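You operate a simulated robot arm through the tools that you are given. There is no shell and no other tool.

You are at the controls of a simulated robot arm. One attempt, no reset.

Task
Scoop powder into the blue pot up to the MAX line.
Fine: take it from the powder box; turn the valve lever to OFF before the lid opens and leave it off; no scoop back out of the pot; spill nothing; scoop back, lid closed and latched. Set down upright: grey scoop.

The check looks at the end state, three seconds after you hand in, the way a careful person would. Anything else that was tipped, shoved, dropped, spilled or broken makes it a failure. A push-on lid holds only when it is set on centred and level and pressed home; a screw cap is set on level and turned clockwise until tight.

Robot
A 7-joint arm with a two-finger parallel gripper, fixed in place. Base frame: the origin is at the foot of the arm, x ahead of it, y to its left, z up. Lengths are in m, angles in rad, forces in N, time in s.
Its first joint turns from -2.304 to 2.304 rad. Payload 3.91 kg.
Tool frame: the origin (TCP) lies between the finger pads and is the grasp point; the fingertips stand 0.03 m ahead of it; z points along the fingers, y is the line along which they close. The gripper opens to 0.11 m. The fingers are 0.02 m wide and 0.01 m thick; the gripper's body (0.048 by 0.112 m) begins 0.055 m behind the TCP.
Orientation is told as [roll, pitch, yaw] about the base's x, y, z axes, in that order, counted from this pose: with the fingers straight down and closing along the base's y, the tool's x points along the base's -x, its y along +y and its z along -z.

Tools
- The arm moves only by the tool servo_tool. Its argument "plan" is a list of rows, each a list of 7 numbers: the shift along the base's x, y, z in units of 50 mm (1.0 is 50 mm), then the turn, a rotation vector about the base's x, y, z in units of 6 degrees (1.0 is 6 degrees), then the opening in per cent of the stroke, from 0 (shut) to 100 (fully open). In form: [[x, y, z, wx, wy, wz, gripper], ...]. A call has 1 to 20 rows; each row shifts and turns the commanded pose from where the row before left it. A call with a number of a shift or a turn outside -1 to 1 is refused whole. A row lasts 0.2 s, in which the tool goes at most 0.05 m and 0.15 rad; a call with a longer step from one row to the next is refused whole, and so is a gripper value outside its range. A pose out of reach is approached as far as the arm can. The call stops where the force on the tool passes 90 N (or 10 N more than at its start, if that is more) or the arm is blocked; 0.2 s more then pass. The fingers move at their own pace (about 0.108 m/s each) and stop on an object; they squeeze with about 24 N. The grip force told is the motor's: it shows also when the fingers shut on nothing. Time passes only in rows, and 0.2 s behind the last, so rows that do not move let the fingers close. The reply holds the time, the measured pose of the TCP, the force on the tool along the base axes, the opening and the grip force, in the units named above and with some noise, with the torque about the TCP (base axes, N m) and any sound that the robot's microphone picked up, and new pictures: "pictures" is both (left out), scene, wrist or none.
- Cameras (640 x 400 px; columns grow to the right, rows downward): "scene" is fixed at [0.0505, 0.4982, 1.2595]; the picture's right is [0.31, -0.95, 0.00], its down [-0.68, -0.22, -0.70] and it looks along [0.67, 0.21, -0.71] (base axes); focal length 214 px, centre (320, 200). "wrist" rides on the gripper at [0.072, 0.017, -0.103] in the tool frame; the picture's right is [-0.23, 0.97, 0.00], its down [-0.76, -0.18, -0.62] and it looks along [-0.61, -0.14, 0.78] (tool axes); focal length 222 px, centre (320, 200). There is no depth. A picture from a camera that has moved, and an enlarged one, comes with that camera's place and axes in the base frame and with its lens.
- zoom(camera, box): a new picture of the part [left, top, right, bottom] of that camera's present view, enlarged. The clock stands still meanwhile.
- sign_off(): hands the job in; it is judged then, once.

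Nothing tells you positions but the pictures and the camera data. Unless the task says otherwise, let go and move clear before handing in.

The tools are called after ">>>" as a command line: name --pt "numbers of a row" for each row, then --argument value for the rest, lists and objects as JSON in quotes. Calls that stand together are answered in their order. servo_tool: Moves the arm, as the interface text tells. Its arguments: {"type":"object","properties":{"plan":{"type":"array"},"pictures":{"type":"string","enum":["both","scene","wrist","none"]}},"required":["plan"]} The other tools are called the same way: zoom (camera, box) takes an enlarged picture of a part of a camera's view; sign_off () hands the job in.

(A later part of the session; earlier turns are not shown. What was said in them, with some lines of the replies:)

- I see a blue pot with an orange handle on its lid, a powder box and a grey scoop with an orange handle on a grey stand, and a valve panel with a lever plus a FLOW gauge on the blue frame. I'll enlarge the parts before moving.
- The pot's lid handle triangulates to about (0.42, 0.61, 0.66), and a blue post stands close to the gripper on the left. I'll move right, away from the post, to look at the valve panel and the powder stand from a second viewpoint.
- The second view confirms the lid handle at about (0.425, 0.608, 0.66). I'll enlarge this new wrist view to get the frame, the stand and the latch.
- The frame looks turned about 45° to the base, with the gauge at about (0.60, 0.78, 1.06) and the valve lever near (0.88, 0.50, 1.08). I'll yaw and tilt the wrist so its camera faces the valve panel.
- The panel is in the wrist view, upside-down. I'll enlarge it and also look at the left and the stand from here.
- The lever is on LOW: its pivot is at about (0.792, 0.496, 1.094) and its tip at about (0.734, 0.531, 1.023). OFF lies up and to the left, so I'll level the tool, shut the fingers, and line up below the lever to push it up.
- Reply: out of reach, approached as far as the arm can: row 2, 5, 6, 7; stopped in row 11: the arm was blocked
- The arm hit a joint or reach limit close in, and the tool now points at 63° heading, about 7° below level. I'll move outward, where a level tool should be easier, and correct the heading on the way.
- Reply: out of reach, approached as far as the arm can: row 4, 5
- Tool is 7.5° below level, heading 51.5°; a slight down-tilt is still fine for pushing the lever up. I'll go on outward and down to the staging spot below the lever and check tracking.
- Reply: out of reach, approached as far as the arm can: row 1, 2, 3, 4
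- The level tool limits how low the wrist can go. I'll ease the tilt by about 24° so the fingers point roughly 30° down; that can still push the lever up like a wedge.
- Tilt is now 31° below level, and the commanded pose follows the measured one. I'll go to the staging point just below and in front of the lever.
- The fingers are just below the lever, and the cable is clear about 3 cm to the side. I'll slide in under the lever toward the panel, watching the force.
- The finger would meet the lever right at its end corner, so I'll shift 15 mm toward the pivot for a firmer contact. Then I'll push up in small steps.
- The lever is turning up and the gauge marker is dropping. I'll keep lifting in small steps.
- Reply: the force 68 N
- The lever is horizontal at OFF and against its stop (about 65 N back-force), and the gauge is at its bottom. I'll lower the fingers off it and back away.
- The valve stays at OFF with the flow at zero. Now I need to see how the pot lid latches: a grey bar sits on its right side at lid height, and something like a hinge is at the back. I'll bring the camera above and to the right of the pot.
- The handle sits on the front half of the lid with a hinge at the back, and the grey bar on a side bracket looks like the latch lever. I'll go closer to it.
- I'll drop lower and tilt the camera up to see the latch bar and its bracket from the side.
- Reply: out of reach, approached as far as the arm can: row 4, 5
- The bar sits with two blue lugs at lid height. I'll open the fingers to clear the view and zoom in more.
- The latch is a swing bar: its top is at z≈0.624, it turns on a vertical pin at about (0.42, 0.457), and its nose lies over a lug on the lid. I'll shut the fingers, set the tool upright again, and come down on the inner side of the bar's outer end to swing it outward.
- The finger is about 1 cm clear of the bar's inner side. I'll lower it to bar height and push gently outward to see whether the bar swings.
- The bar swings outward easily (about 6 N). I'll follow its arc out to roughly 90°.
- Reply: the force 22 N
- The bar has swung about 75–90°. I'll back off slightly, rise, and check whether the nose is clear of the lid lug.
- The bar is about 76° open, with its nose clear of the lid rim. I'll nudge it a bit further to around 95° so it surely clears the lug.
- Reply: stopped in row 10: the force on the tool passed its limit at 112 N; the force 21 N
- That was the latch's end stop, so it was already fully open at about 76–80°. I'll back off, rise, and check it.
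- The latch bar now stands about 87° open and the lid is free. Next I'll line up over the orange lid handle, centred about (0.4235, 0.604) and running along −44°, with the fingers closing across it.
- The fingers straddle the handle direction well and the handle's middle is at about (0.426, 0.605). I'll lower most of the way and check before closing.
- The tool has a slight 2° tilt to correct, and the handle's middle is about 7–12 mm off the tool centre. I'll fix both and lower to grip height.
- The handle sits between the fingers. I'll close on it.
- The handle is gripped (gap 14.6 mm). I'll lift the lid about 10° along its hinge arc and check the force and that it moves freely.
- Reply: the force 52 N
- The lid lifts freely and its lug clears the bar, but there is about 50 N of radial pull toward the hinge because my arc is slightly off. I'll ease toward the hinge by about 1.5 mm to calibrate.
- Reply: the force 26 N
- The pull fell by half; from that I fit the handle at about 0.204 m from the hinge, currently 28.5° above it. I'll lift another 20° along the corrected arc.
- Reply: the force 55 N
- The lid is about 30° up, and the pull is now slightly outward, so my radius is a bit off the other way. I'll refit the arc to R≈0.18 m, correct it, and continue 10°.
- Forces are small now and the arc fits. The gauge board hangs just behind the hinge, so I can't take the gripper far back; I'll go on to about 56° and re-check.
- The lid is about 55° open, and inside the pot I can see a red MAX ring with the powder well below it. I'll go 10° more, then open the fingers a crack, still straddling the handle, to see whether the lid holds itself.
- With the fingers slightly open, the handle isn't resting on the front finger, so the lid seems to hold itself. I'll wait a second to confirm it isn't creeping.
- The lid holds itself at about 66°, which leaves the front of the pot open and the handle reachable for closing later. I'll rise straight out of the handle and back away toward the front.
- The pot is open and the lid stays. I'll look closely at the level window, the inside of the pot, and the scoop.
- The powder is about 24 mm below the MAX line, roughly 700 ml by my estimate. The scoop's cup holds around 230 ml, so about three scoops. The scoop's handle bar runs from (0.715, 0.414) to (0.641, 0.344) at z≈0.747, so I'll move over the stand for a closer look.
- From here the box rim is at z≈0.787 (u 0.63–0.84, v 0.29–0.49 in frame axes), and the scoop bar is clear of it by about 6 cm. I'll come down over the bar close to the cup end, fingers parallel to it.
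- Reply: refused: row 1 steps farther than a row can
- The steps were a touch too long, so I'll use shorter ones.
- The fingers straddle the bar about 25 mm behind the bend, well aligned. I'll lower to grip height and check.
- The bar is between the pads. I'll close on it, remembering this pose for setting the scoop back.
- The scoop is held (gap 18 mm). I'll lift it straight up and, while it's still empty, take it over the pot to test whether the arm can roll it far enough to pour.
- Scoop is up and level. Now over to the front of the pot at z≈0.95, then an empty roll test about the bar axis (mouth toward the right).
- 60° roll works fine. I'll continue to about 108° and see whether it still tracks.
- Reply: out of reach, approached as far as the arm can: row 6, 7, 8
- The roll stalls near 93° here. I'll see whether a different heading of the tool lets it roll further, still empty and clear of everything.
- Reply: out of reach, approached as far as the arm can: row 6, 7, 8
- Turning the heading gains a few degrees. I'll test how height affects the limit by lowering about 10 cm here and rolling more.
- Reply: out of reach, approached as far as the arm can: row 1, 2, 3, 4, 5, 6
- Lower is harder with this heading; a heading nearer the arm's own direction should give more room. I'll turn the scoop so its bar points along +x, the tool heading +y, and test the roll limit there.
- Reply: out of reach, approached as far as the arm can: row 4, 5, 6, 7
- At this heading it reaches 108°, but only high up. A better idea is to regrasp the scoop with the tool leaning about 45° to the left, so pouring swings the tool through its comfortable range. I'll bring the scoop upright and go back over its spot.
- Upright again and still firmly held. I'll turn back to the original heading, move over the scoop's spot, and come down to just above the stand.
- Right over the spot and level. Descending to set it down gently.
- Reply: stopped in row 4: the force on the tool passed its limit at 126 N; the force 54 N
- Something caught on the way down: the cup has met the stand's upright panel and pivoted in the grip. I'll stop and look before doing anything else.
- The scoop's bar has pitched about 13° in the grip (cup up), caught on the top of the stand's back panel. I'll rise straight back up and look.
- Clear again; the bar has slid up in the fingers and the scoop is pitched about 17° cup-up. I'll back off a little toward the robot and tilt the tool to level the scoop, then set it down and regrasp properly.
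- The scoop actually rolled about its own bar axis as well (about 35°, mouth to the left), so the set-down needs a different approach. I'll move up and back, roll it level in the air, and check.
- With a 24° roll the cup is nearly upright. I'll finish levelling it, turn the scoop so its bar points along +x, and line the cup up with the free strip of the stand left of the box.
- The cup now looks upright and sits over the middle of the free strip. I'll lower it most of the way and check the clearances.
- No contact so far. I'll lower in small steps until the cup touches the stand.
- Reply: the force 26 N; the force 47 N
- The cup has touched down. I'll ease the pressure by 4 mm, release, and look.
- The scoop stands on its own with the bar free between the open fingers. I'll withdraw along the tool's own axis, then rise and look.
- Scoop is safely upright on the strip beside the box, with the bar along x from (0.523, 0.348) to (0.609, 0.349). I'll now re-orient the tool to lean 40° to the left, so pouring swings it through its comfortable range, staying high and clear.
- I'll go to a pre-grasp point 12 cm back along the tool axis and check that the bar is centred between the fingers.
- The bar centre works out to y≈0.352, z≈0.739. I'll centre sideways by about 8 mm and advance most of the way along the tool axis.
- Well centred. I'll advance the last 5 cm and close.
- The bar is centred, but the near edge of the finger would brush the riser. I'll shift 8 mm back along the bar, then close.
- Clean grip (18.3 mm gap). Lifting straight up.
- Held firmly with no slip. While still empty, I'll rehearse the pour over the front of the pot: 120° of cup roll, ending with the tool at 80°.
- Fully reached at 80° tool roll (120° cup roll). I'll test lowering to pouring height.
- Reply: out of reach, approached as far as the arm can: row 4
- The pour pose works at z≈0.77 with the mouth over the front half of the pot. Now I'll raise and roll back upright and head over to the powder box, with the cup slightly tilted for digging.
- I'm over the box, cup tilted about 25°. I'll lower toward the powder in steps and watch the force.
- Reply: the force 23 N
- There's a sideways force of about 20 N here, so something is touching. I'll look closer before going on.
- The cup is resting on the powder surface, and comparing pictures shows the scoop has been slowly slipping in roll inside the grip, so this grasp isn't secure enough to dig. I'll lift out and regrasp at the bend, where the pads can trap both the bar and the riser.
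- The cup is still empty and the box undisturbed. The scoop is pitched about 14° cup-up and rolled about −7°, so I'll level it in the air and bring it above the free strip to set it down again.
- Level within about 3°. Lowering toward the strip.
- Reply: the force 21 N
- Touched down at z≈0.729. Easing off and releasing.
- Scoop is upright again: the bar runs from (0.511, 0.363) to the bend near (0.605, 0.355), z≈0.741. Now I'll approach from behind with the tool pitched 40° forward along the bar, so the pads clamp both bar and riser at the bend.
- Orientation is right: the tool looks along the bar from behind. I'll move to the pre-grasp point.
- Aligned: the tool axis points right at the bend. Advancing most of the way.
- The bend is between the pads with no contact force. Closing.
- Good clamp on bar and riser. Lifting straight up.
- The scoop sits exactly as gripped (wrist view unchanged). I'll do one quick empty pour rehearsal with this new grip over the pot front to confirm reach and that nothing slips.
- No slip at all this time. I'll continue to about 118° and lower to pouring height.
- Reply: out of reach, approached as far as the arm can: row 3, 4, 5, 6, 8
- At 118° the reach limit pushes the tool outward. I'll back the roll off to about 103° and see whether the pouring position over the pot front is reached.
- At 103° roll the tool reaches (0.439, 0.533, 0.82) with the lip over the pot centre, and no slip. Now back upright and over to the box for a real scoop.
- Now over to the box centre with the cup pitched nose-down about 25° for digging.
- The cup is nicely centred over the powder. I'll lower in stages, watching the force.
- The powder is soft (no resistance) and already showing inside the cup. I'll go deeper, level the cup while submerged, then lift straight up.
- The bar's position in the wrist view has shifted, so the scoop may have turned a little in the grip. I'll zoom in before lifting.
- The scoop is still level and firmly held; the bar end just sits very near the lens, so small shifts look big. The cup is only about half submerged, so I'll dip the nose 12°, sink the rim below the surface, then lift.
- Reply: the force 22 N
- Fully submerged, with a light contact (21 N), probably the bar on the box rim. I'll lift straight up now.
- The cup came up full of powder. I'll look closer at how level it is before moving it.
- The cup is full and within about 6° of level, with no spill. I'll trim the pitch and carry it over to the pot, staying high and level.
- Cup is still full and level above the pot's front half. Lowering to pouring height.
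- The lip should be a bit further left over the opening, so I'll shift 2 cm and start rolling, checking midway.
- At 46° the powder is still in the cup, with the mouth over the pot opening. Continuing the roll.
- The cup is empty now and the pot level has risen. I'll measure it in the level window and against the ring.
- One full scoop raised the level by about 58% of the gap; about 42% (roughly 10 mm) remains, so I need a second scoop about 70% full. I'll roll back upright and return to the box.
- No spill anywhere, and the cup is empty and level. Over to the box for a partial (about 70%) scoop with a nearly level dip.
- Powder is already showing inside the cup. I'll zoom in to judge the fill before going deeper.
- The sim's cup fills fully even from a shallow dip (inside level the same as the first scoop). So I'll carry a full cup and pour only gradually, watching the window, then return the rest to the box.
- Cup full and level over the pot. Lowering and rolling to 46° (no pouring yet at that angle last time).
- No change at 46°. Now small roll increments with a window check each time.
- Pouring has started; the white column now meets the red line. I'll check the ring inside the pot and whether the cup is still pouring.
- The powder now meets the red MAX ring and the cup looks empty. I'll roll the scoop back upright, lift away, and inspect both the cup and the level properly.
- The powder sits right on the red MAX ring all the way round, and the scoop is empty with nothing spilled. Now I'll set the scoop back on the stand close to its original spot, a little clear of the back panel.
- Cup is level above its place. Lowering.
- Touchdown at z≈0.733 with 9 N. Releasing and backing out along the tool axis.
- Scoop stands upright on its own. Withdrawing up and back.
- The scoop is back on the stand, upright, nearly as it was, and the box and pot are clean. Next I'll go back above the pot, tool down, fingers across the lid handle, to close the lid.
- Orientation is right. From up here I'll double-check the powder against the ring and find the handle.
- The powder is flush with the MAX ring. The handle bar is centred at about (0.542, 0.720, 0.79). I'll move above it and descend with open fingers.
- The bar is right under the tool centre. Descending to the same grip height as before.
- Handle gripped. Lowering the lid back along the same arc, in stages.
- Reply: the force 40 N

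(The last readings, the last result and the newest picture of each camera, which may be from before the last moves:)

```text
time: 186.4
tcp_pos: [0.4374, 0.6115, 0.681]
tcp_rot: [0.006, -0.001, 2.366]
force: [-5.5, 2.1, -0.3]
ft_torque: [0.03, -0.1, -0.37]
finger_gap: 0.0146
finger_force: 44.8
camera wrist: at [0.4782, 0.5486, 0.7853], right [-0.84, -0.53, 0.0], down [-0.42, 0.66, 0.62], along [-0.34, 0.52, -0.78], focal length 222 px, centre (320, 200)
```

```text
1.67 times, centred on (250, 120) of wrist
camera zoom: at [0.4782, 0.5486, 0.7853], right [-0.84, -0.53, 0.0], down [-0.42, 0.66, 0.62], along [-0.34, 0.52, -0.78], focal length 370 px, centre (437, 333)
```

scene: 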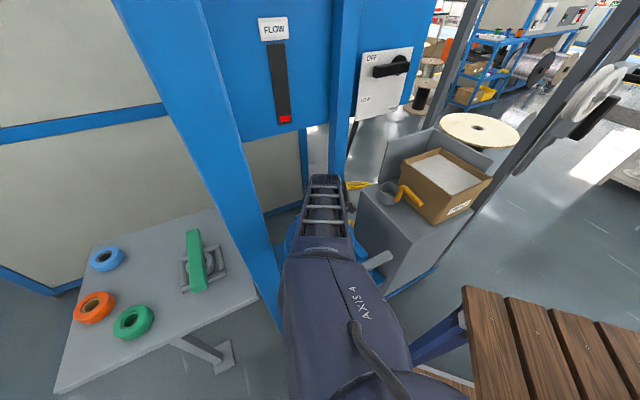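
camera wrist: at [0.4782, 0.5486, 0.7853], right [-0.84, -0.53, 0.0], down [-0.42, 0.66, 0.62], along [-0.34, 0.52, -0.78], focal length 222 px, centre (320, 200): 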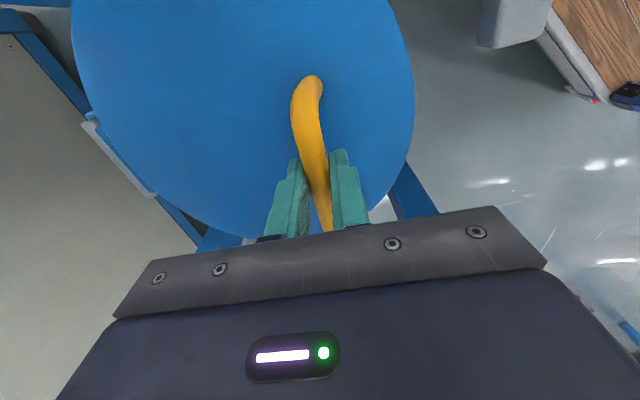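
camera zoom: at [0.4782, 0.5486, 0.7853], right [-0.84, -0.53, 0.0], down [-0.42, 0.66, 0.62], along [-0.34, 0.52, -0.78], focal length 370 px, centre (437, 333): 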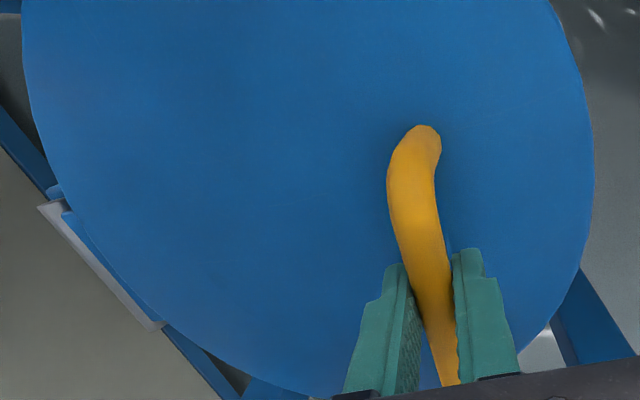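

Nearly shut. Final few millimetres, then a gentle press.

>>> servo_tool --pt "-0.04 -0.04 -0.16 0 0 0 0" --pt "-0.03 -0.03 -0.16 0 0 0 0" --pt "0 0 0 0 0 0 0" --pictures "none"

>>> servo_tool --pt "0 0 -0.06 0 0 0 0" --pt "0 0 0 0 0 0 0" --pictures "none"

```text
time: 187.2
tcp_pos: [0.4345, 0.6076, 0.6668]
tcp_rot: [0.005, -0.001, 2.365]
force: [-13.8, -5.7, 1.5]
ft_torque: [-0.17, -0.08, -0.42]
finger_gap: 0.0145
finger_force: 45.0
```

```text
time: 187.8
tcp_pos: [0.434, 0.6077, 0.6642]
tcp_rot: [0.007, 0.0, 2.365]
force: [-27.1, -21.0, 7.0]
ft_torque: [-0.19, 0.4, -0.48]
finger_gap: 0.0145
finger_force: 44.8
```

>>> servo_tool --pt "-0.03 -0.03 -0.04 0 0 0 0" --pt "0 0 0 0 0 0 0" --pictures "none"

>>> zoom --camera "scene" --box '[260, 180, 420, 320]'

>>> zoom --camera "wrist" --box '[60, 0, 440, 240]'

```text
time: 188.4
tcp_pos: [0.4334, 0.6069, 0.6637]
tcp_rot: [0.004, 0.0, 2.364]
force: [-16.2, -6.9, 2.2]
ft_torque: [0.09, 0.13, -0.42]
finger_gap: 0.0149
finger_force: 45.2
```

```text
2.86 times, centred on (340, 250) of scene
camera zoom: at [0.0505, 0.4982, 1.2595], right [0.31, -0.95, 0.0], down [-0.68, -0.22, -0.7], along [0.67, 0.21, -0.71], focal length 613 px, centre (263, 57)
```

zoom: 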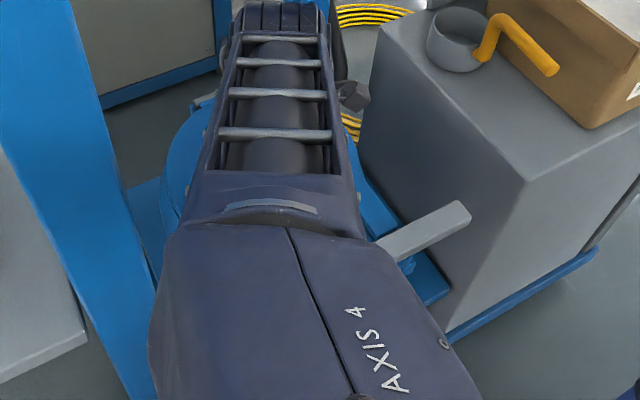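

```text
1.67 times, centred on (250, 120) of wrist
camera zoom: at [0.4738, 0.5439, 0.7659], right [-0.84, -0.54, 0.0], down [-0.42, 0.66, 0.62], along [-0.34, 0.52, -0.78], focal length 370 px, centre (437, 333)
```

zoom: 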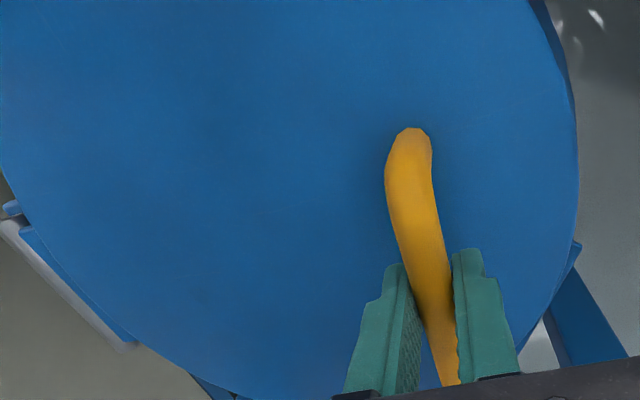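

>>> servo_tool --pt "-0.02 -0.02 -0.08 0 0 0 0" --pt "0 0 0 0 0 0 0" --pictures "none"

>>> servo_tool --pt "0 0 -0.08 0 0 0 0" --pt "0 0 0 0 0 0 0" --pictures "none"

```text
time: 189.0
tcp_pos: [0.4337, 0.6054, 0.6613]
tcp_rot: [0.002, 0.0, 2.364]
force: [-11.0, -1.9, 33.4]
ft_torque: [-0.26, -0.14, -0.41]
finger_gap: 0.0144
finger_force: 44.7
```

```text
time: 189.6
tcp_pos: [0.4336, 0.6049, 0.6563]
tcp_rot: [0.001, 0.001, 2.366]
force: [4.0, 9.0, 38.1]
ft_torque: [0.1, 0.0, -0.89]
finger_gap: 0.0151
finger_force: 45.0
```

The lid is down on its seat (33–38 N push-back). Releasing and rising clear.

>>> servo_tool --pt "0 0 0.08 0 0 0 0" --pt "0 0 0 0 0 0 20" --pt "0 0 0 0 0 0 45" --pt "0 0 0 0 0 0 45" --pt "0 0 0.5 0 0 0 45" --pt "0 0 0.8 0 0 0 45" --pt "0 0 0.8 0 0 0 45" --pt "0 0 0.8 0 0 0 45" --pt "0 0 0 0 0 0 45" --pictures "both"

>>> zoom --camera "wrist" --box '[100, 0, 420, 200]'

>>> zoom --camera "scene" --box '[260, 170, 400, 310]'

```text
time: 191.6
tcp_pos: [0.4322, 0.6062, 0.804]
tcp_rot: [0.004, 0.0, 2.365]
force: [-0.3, -0.6, -0.7]
ft_torque: [-0.01, 0.0, -0.03]
finger_gap: 0.0495
finger_force: 0.0
camera wrist: at [0.4734, 0.5434, 0.9073], right [-0.84, -0.54, 0.0], down [-0.42, 0.66, 0.62], along [-0.34, 0.52, -0.78], focal length 222 px, centre (320, 200)
```

scene: 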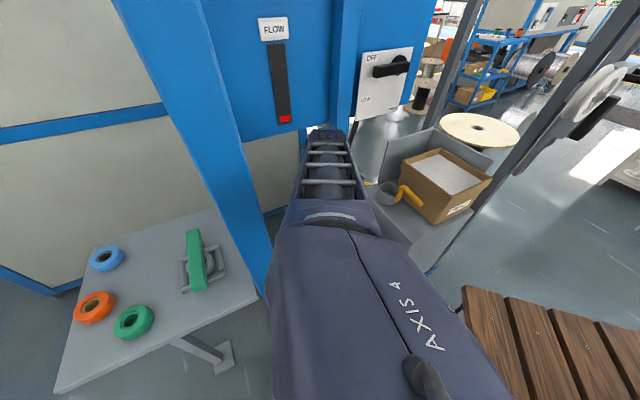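
wrist: 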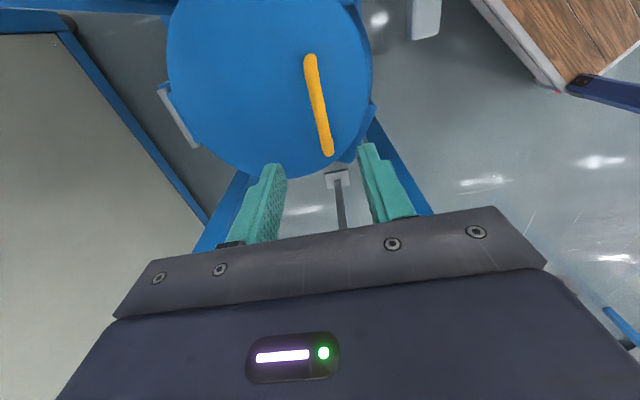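

```text
2.00 times, centred on (260, 100) of wrist
camera zoom: at [0.4734, 0.5434, 0.9073], right [-0.84, -0.54, 0.0], down [-0.42, 0.66, 0.62], along [-0.34, 0.52, -0.78], focal length 444 px, centre (440, 400)
```

zoom: 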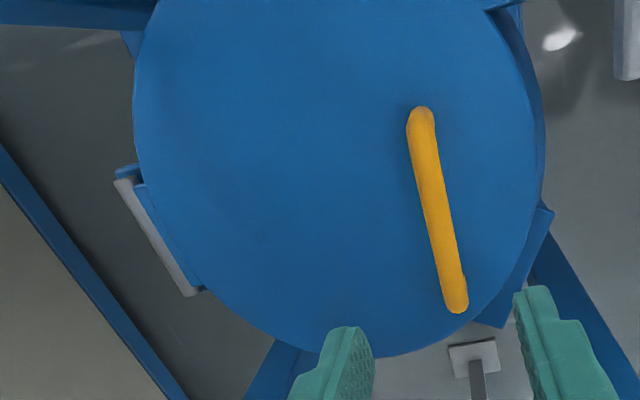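

```text
2.86 times, centred on (330, 240) of scene
camera zoom: at [0.0505, 0.4982, 1.2595], right [0.31, -0.95, 0.0], down [-0.68, -0.22, -0.7], along [0.67, 0.21, -0.71], focal length 613 px, centre (291, 86)
```

zoom: 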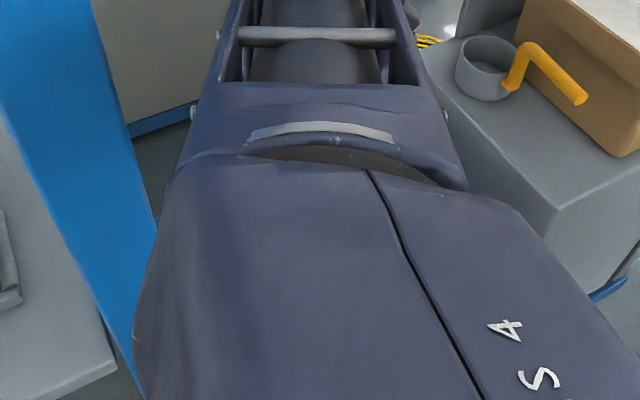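

The lid is closed. Now the latch: I'll shut the fingers and go to the far side of the latch bar to swing it back over the lug.

>>> servo_tool --pt "0.14 -0.41 0 0 0 -1 0" --pt "0.14 -0.41 0 0 0 -1 0" --pt "0.14 -0.41 0 0 0 -1 0" --pt "0.14 -0.41 0 0 0 -1 0" --pt "0.14 -0.41 0 0 0 -1 0" --pt "0.14 -0.41 0 0 0 -1 0" --pt "0.14 -0.41 0 0 0 -1 0" --pt "0.14 -0.41 0 0 0 -1 0" --pt "0.15 -0.42 0 0 0 -0.25 0" --pt "0 0 0 0 0 0 0" --pictures "both"

>>> zoom --camera "wrist" --box '[200, 40, 440, 240]'

>>> zoom --camera "scene" --box '[260, 180, 420, 320]'

```text
time: 193.8
tcp_pos: [0.4954, 0.4191, 0.8036]
tcp_rot: [0.002, -0.001, 1.5]
force: [-0.4, 0.8, 0.0]
ft_torque: [-0.02, 0.0, -0.02]
finger_gap: 0.0002
finger_force: 23.7
camera wrist: at [0.4748, 0.3484, 0.9073], right [-0.96, 0.3, 0.0], down [0.23, 0.75, 0.62], along [0.18, 0.6, -0.78], focal length 222 px, centre (320, 200)
```

scene: 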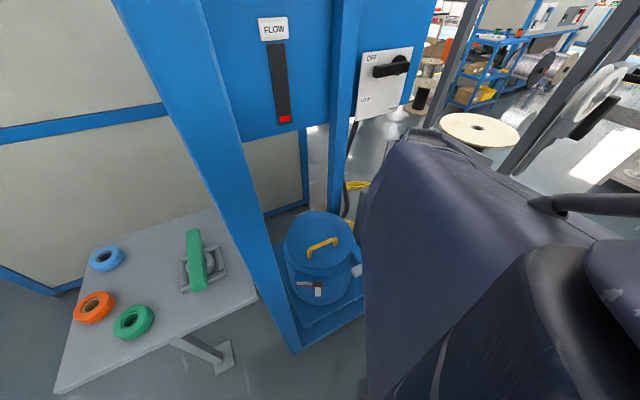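
wrist: 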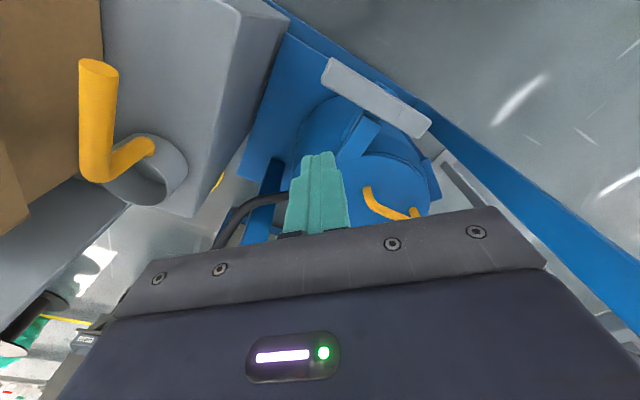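

```text
2.00 times, centred on (320, 140) of wrist
camera zoom: at [0.4748, 0.3484, 0.9073], right [-0.96, 0.3, 0.0], down [0.23, 0.75, 0.62], along [0.18, 0.6, -0.78], focal length 444 px, centre (320, 320)
```

zoom: 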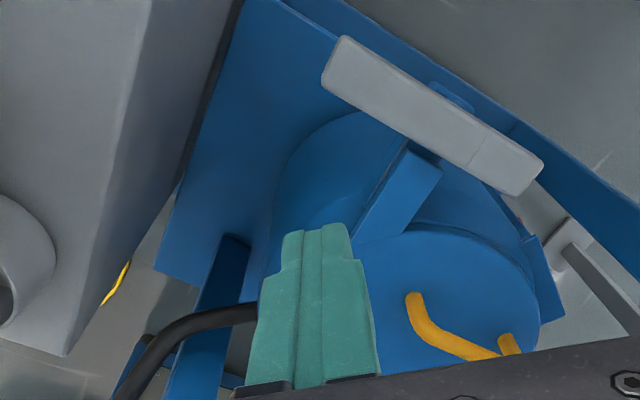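

```text
2.86 times, centred on (340, 250) of scene
camera zoom: at [0.0505, 0.4982, 1.2595], right [0.31, -0.95, 0.0], down [-0.68, -0.22, -0.7], along [0.67, 0.21, -0.71], focal length 613 px, centre (263, 57)
```

zoom: 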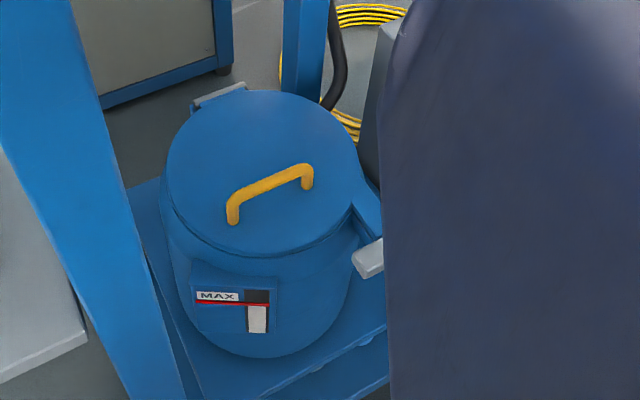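

Lid is closed flush and the latch bar stands open at about 92°. I'll lower beside it and push it along its arc, first to about 30°.

>>> servo_tool --pt "0.08 0.09 0 0 0 0 0" --pt "0 0 -0.9 0 0 0 0" --pt "0 0 -0.9 0 0 0 0" --pt "0 0 -0.9 0 0 0 0" --pt "0 0 -0.77 0 0 0 0" --pt "0 0 0 0 0 0 0" --pictures "none"

>>> zoom --camera "wrist" --box '[200, 40, 440, 240]'

```text
time: 195.2
tcp_pos: [0.4963, 0.427, 0.6274]
tcp_rot: [0.006, 0.0, 1.5]
force: [0.7, 0.5, 0.7]
ft_torque: [0.01, -0.03, 0.0]
finger_gap: 0.0
finger_force: 23.9
```

```text
2.00 times, centred on (320, 140) of wrist
camera zoom: at [0.4761, 0.3552, 0.7306], right [-0.96, 0.29, 0.0], down [0.23, 0.75, 0.62], along [0.18, 0.6, -0.78], focal length 444 px, centre (320, 320)
```

zoom: 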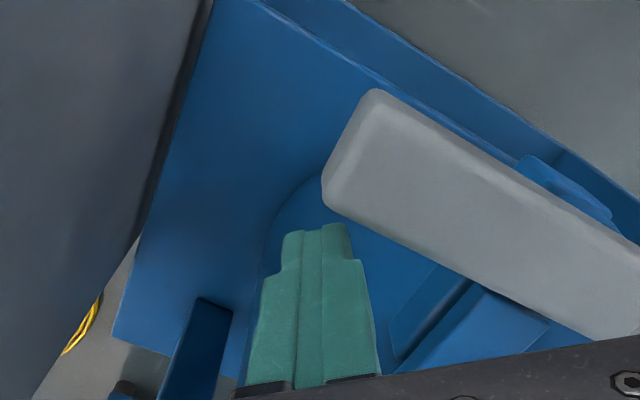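

The finger is a bit too near the bar's tip, so I'll shift 2 cm toward the pivot and then push it around to about 30°.

>>> servo_tool --pt "-0.296 0.268 0 0 0 0 0" --pt "-0.11 -0.21 0 0 0 0 0" --pt "-0.182 -0.322 0 0 0 0 0" --pt "-0.262 -0.26 0 0 0 0 0" --pt "-0.302 -0.17 0 0 0 0 0" --pt "-0.338 -0.086 0 0 0 0 0" --pt "0 0 0 0 0 0 0" --pictures "both"

>>> zoom --camera "wrist" --box '[200, 40, 440, 240]'

>>> zoom --camera "scene" --box '[260, 180, 420, 320]'

```text
time: 196.8
tcp_pos: [0.4253, 0.3863, 0.6288]
tcp_rot: [0.003, -0.002, 1.502]
force: [0.3, 4.4, 9.5]
ft_torque: [-0.01, 0.12, -0.03]
finger_gap: 0.0002
finger_force: 24.1
camera wrist: at [0.4041, 0.3156, 0.7325], right [-0.96, 0.29, 0.0], down [0.23, 0.75, 0.62], along [0.18, 0.6, -0.78], focal length 222 px, centre (320, 200)
```

scene: 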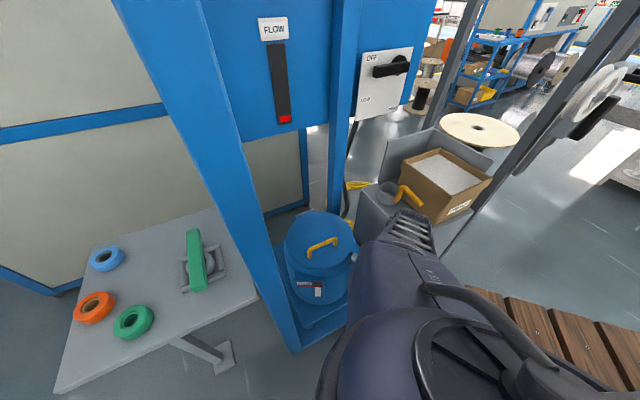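
wrist: 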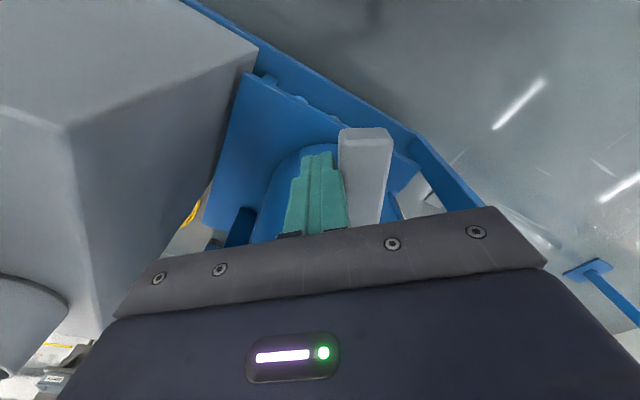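

```text
2.00 times, centred on (320, 140) of wrist
camera zoom: at [0.4041, 0.3156, 0.7325], right [-0.96, 0.29, 0.0], down [0.23, 0.75, 0.62], along [0.18, 0.6, -0.78], focal length 444 px, centre (320, 320)
```

zoom: 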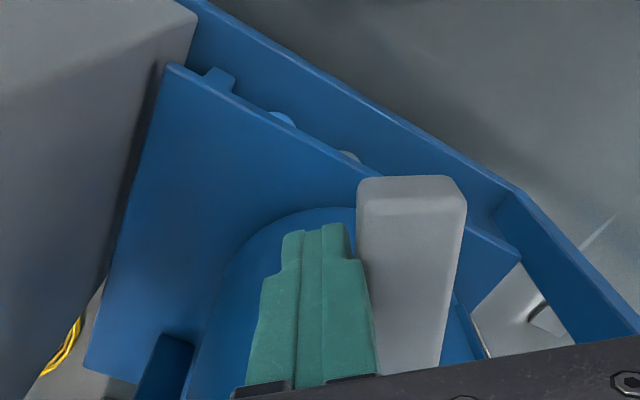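

```text
2.86 times, centred on (340, 250) of scene
camera zoom: at [0.0505, 0.4982, 1.2595], right [0.31, -0.95, 0.0], down [-0.68, -0.22, -0.7], along [0.67, 0.21, -0.71], focal length 613 px, centre (263, 57)
```

zoom: 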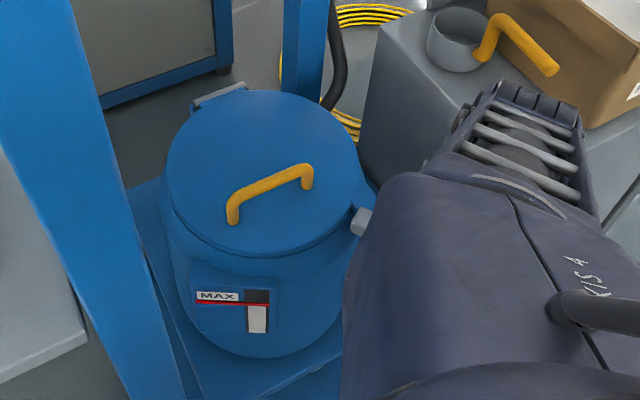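

Good, the bar follows. Continuing toward its closed position.

>>> servo_tool --pt "-0.173 0.0 0 0 0 0 0" --pt "-0.173 0.004 0 0 0 0 0" --pt "-0.17 0.047 0 0 0 0 0" --pt "-0.168 0.047 0 0 0 0 0" --pt "0 0 0 0 0 0 0" --pictures "both"

>>> zoom --camera "wrist" --box '[200, 40, 440, 240]'

>>> zoom --camera "scene" --box '[260, 180, 420, 320]'

```text
time: 198.0
tcp_pos: [0.3929, 0.3901, 0.6292]
tcp_rot: [0.002, 0.0, 1.498]
force: [22.0, -0.3, 15.3]
ft_torque: [0.15, -0.19, -0.22]
finger_gap: 0.0
finger_force: 24.1
camera wrist: at [0.3714, 0.3193, 0.7324], right [-0.96, 0.3, 0.0], down [0.23, 0.75, 0.62], along [0.18, 0.6, -0.78], focal length 222 px, centre (320, 200)
```

scene: 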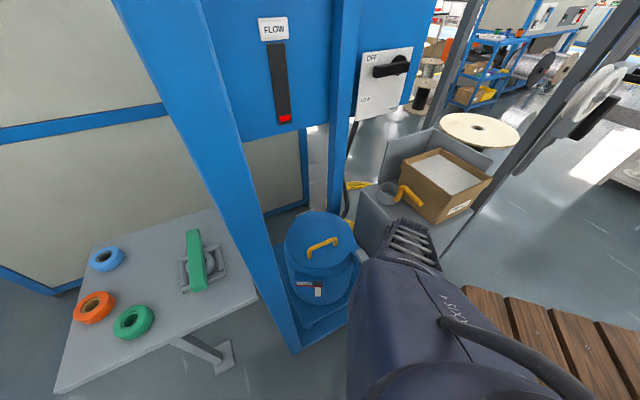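
wrist: 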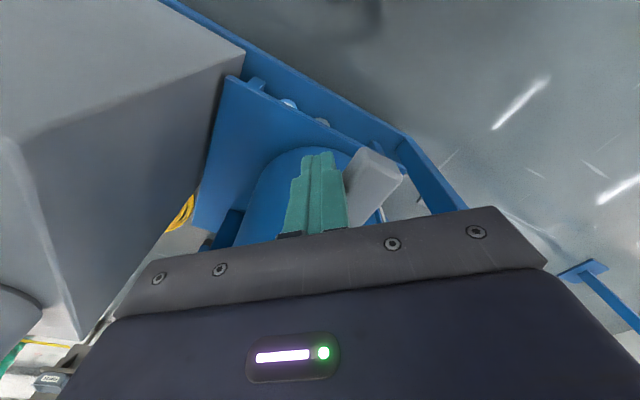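

```text
2.00 times, centred on (320, 140) of wrist
camera zoom: at [0.3714, 0.3193, 0.7324], right [-0.96, 0.3, 0.0], down [0.23, 0.75, 0.62], along [0.18, 0.6, -0.78], focal length 444 px, centre (320, 320)
```

zoom: 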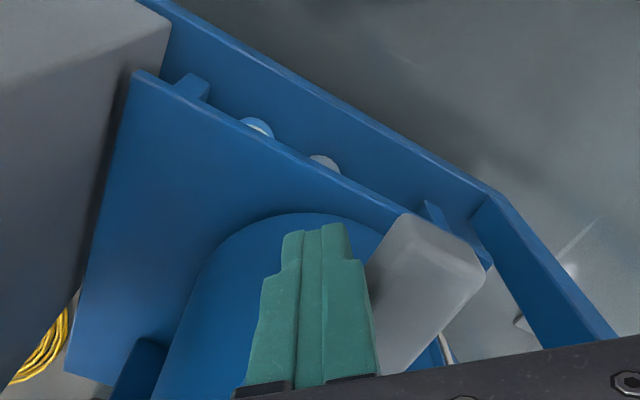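

```text
2.86 times, centred on (340, 250) of scene
camera zoom: at [0.0505, 0.4982, 1.2595], right [0.31, -0.95, 0.0], down [-0.68, -0.22, -0.7], along [0.67, 0.21, -0.71], focal length 613 px, centre (263, 57)
```

zoom: 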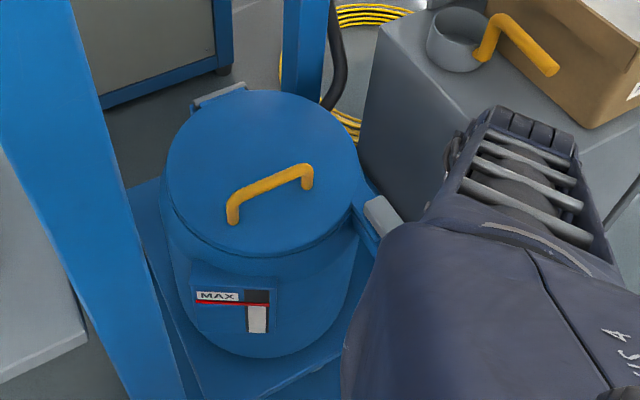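

The bar is back along its original line and resistance has risen to 22 N. A small extra push will confirm it's at its stop.

>>> servo_tool --pt "-0.08 0.05 0 0 0 0 0" --pt "0 0 0 0 0 0 0" --pictures "none"

```text
time: 198.6
tcp_pos: [0.3932, 0.39, 0.6296]
tcp_rot: [-0.004, 0.002, 1.496]
force: [80.5, -31.3, -2.5]
ft_torque: [-0.34, -0.78, -0.51]
finger_gap: 0.0
finger_force: 24.0
```

Hard stop reached (80 N with no motion), so the latch is fully home. Backing off and rising clear to inspect.

>>> servo_tool --pt "0.2 -0.15 0 0 0 0 0" --pt "0.15 -0.15 0.3 0 0 0 0" --pt "0 0 0.8 0 0 0 0" --pt "0 0 0.9 0 0 0 0" --pt "0 -0.4 0.9 0 0 0 0" --pt "0 -0.4 0.9 0 0 0 0" --pt "0.4 -0.4 0.8 0 0 0 0" --pt "0.4 -0.4 0.8 0 0 0 0" --pt "0 0 0 0 0 0 0" --pictures "both"

>>> zoom --camera "scene" --box '[260, 180, 400, 330]'

>>> zoom --camera "wrist" --box '[200, 40, 440, 240]'

```text
time: 200.6
tcp_pos: [0.4434, 0.3, 0.9004]
tcp_rot: [0.005, 0.001, 1.501]
force: [0.0, -0.6, 0.7]
ft_torque: [0.0, 0.01, 0.04]
finger_gap: 0.0
finger_force: 23.8
camera wrist: at [0.4227, 0.2288, 1.004], right [-0.96, 0.29, 0.0], down [0.23, 0.75, 0.62], along [0.18, 0.6, -0.78], focal length 222 px, centre (320, 200)
```

scene: 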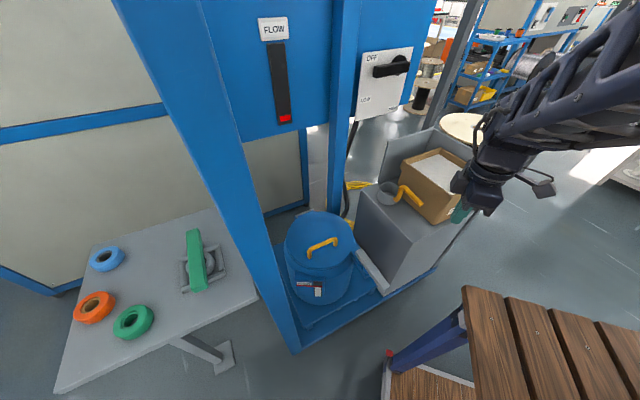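
wrist: 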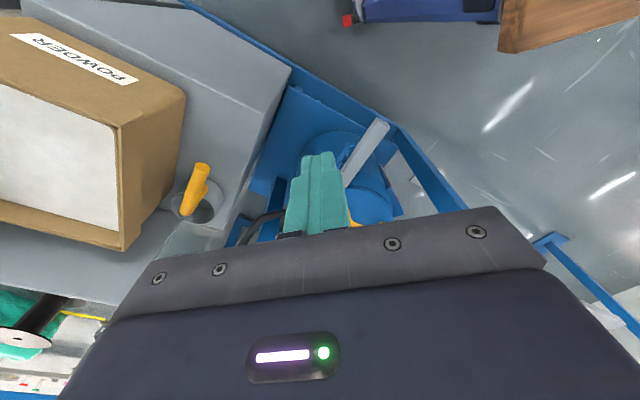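

```text
2.67 times, centred on (330, 255) of scene
camera zoom: at [0.0505, 0.4982, 1.2595], right [0.31, -0.95, 0.0], down [-0.68, -0.22, -0.7], along [0.67, 0.21, -0.71], focal length 572 px, centre (293, 53)
```

zoom: 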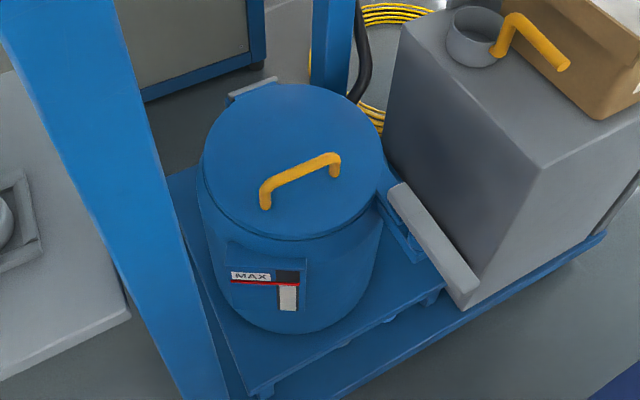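

```text
2.00 times, centred on (320, 140) of wrist
camera zoom: at [0.4227, 0.2288, 1.004], right [-0.96, 0.29, 0.0], down [0.23, 0.75, 0.62], along [0.18, 0.6, -0.78], focal length 444 px, centre (320, 320)
```

zoom: 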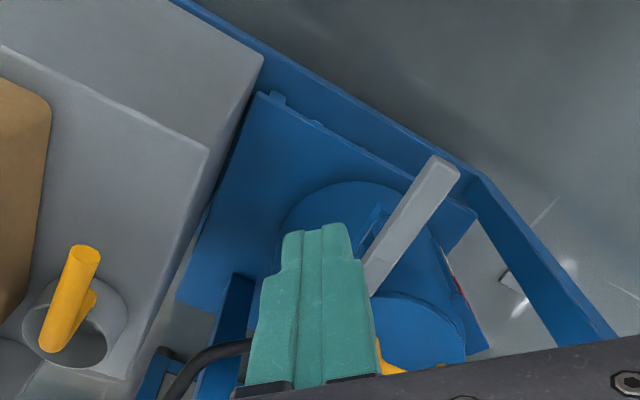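

The latch and lid look exactly as at the start. A final check of the scoop, valve and surroundings for spills.

>>> zoom --camera "scene" --box '[365, 165, 425, 215]'

>>> zoom --camera "scene" --box '[240, 10, 440, 140]'

>>> zoom --camera "scene" --box '[295, 265, 335, 305]'

>>> zoom --camera "scene" --box '[340, 130, 500, 290]'

```text
8.00 times, centred on (395, 190) of scene
camera zoom: at [0.0505, 0.4982, 1.2595], right [0.31, -0.95, 0.0], down [-0.68, -0.22, -0.7], along [0.67, 0.21, -0.71], focal length 1716 px, centre (-280, 280)
```

zoom: 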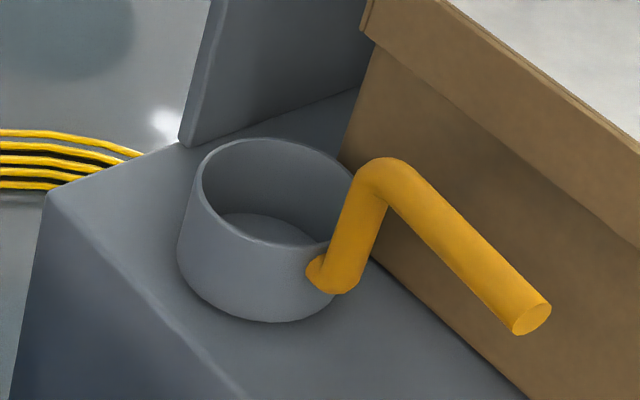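

```text
3.08 times, centred on (340, 75) of scene
camera zoom: at [0.0505, 0.4982, 1.2595], right [0.31, -0.95, 0.0], down [-0.68, -0.22, -0.7], along [0.67, 0.21, -0.71], focal length 660 px, centre (258, 585)
```

zoom: 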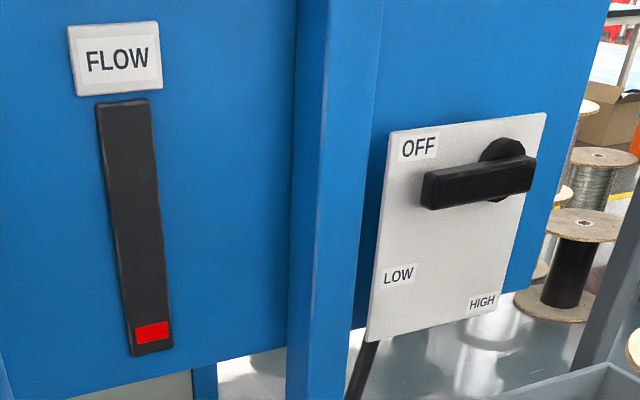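

```text
10.00 times, centred on (315, 285) of scene
camera zoom: at [0.0505, 0.4982, 1.2595], right [0.31, -0.95, 0.0], down [-0.68, -0.22, -0.7], along [0.67, 0.21, -0.71], focal length 2145 px, centre (370, -650)
```

zoom: 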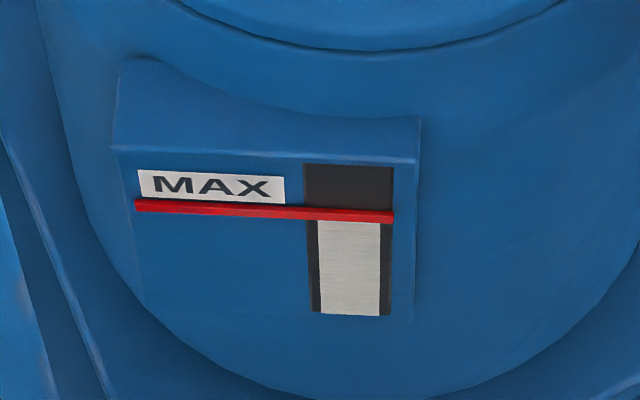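

```text
2.50 times, centred on (420, 210) of scene
camera zoom: at [0.0505, 0.4982, 1.2595], right [0.31, -0.95, 0.0], down [-0.68, -0.22, -0.7], along [0.67, 0.21, -0.71], focal length 536 px, centre (70, 175)
```

zoom: 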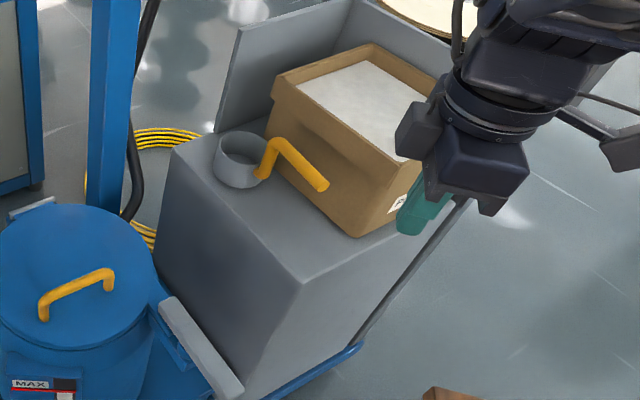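

Everything checks out:
- The valve is at OFF with zero flow.
- The level is at the MAX line.
- The lid is shut and the latch bar is home.
- The scoop is empty and upright on the stand, about 4 cm in front of its original spot.
- I see no spills.

I'll pull the arm up and away, then hand in.

>>> servo_tool --pt "-0.3 -0.3 0.8 0 0 0 0" --pt "-0.3 -0.3 0.8 0 0 0 0" --pt "-0.2 -0.3 0.8 0 0 0 0" --pt "0 0 0 0 0 0 0" --pictures "scene"

```text
time: 201.6
tcp_pos: [0.4036, 0.2527, 1.0209]
tcp_rot: [0.003, 0.0, 1.501]
force: [0.2, 0.7, 0.2]
ft_torque: [0.03, 0.01, -0.02]
finger_gap: 0.0
finger_force: 24.2
```

scene: 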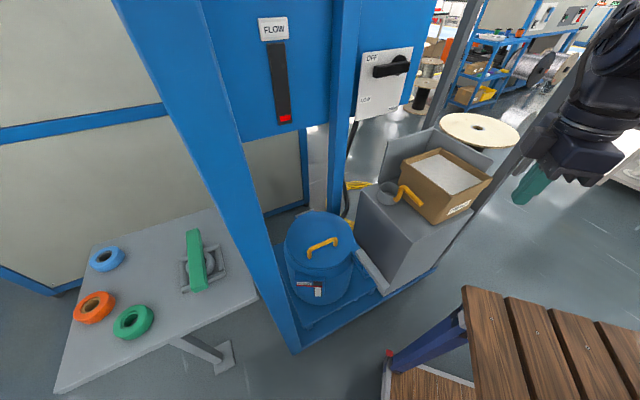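

The arm is well clear and the scene is settled: pot filled to MAX, lid closed and latched, valve at OFF, scoop upright on its stand. Handing in.

>>> sign_off

```text
The job is handed in.
```

I've handed in the job: the blue pot is filled to the MAX line with two scoops from the powder box. The result of the check hasn't come back.

- **Valve:** I turned the lever to OFF before opening the lid and left it there. The flow gauge reads zero.
- **Level:** the powder sits right on the red MAX ring inside the pot. I scooped nothing back out.
- **Lid and latch:** the lid is pressed shut and the latch bar is pushed back to its stop.
- **Scoop:** it is empty and upright on its stand, about 4 cm in front of where it started. I placed it there to keep clear of the back panel.
- **Spills:** I saw no powder outside the pot or box.

While the scoop was still empty, I bumped it into the stand's back panel once, hard enough (126 N) to stop the arm. During digging, something also touched the box lightly, probably the scoop's handle on the rim. I saw no damage, and nothing else was moved.
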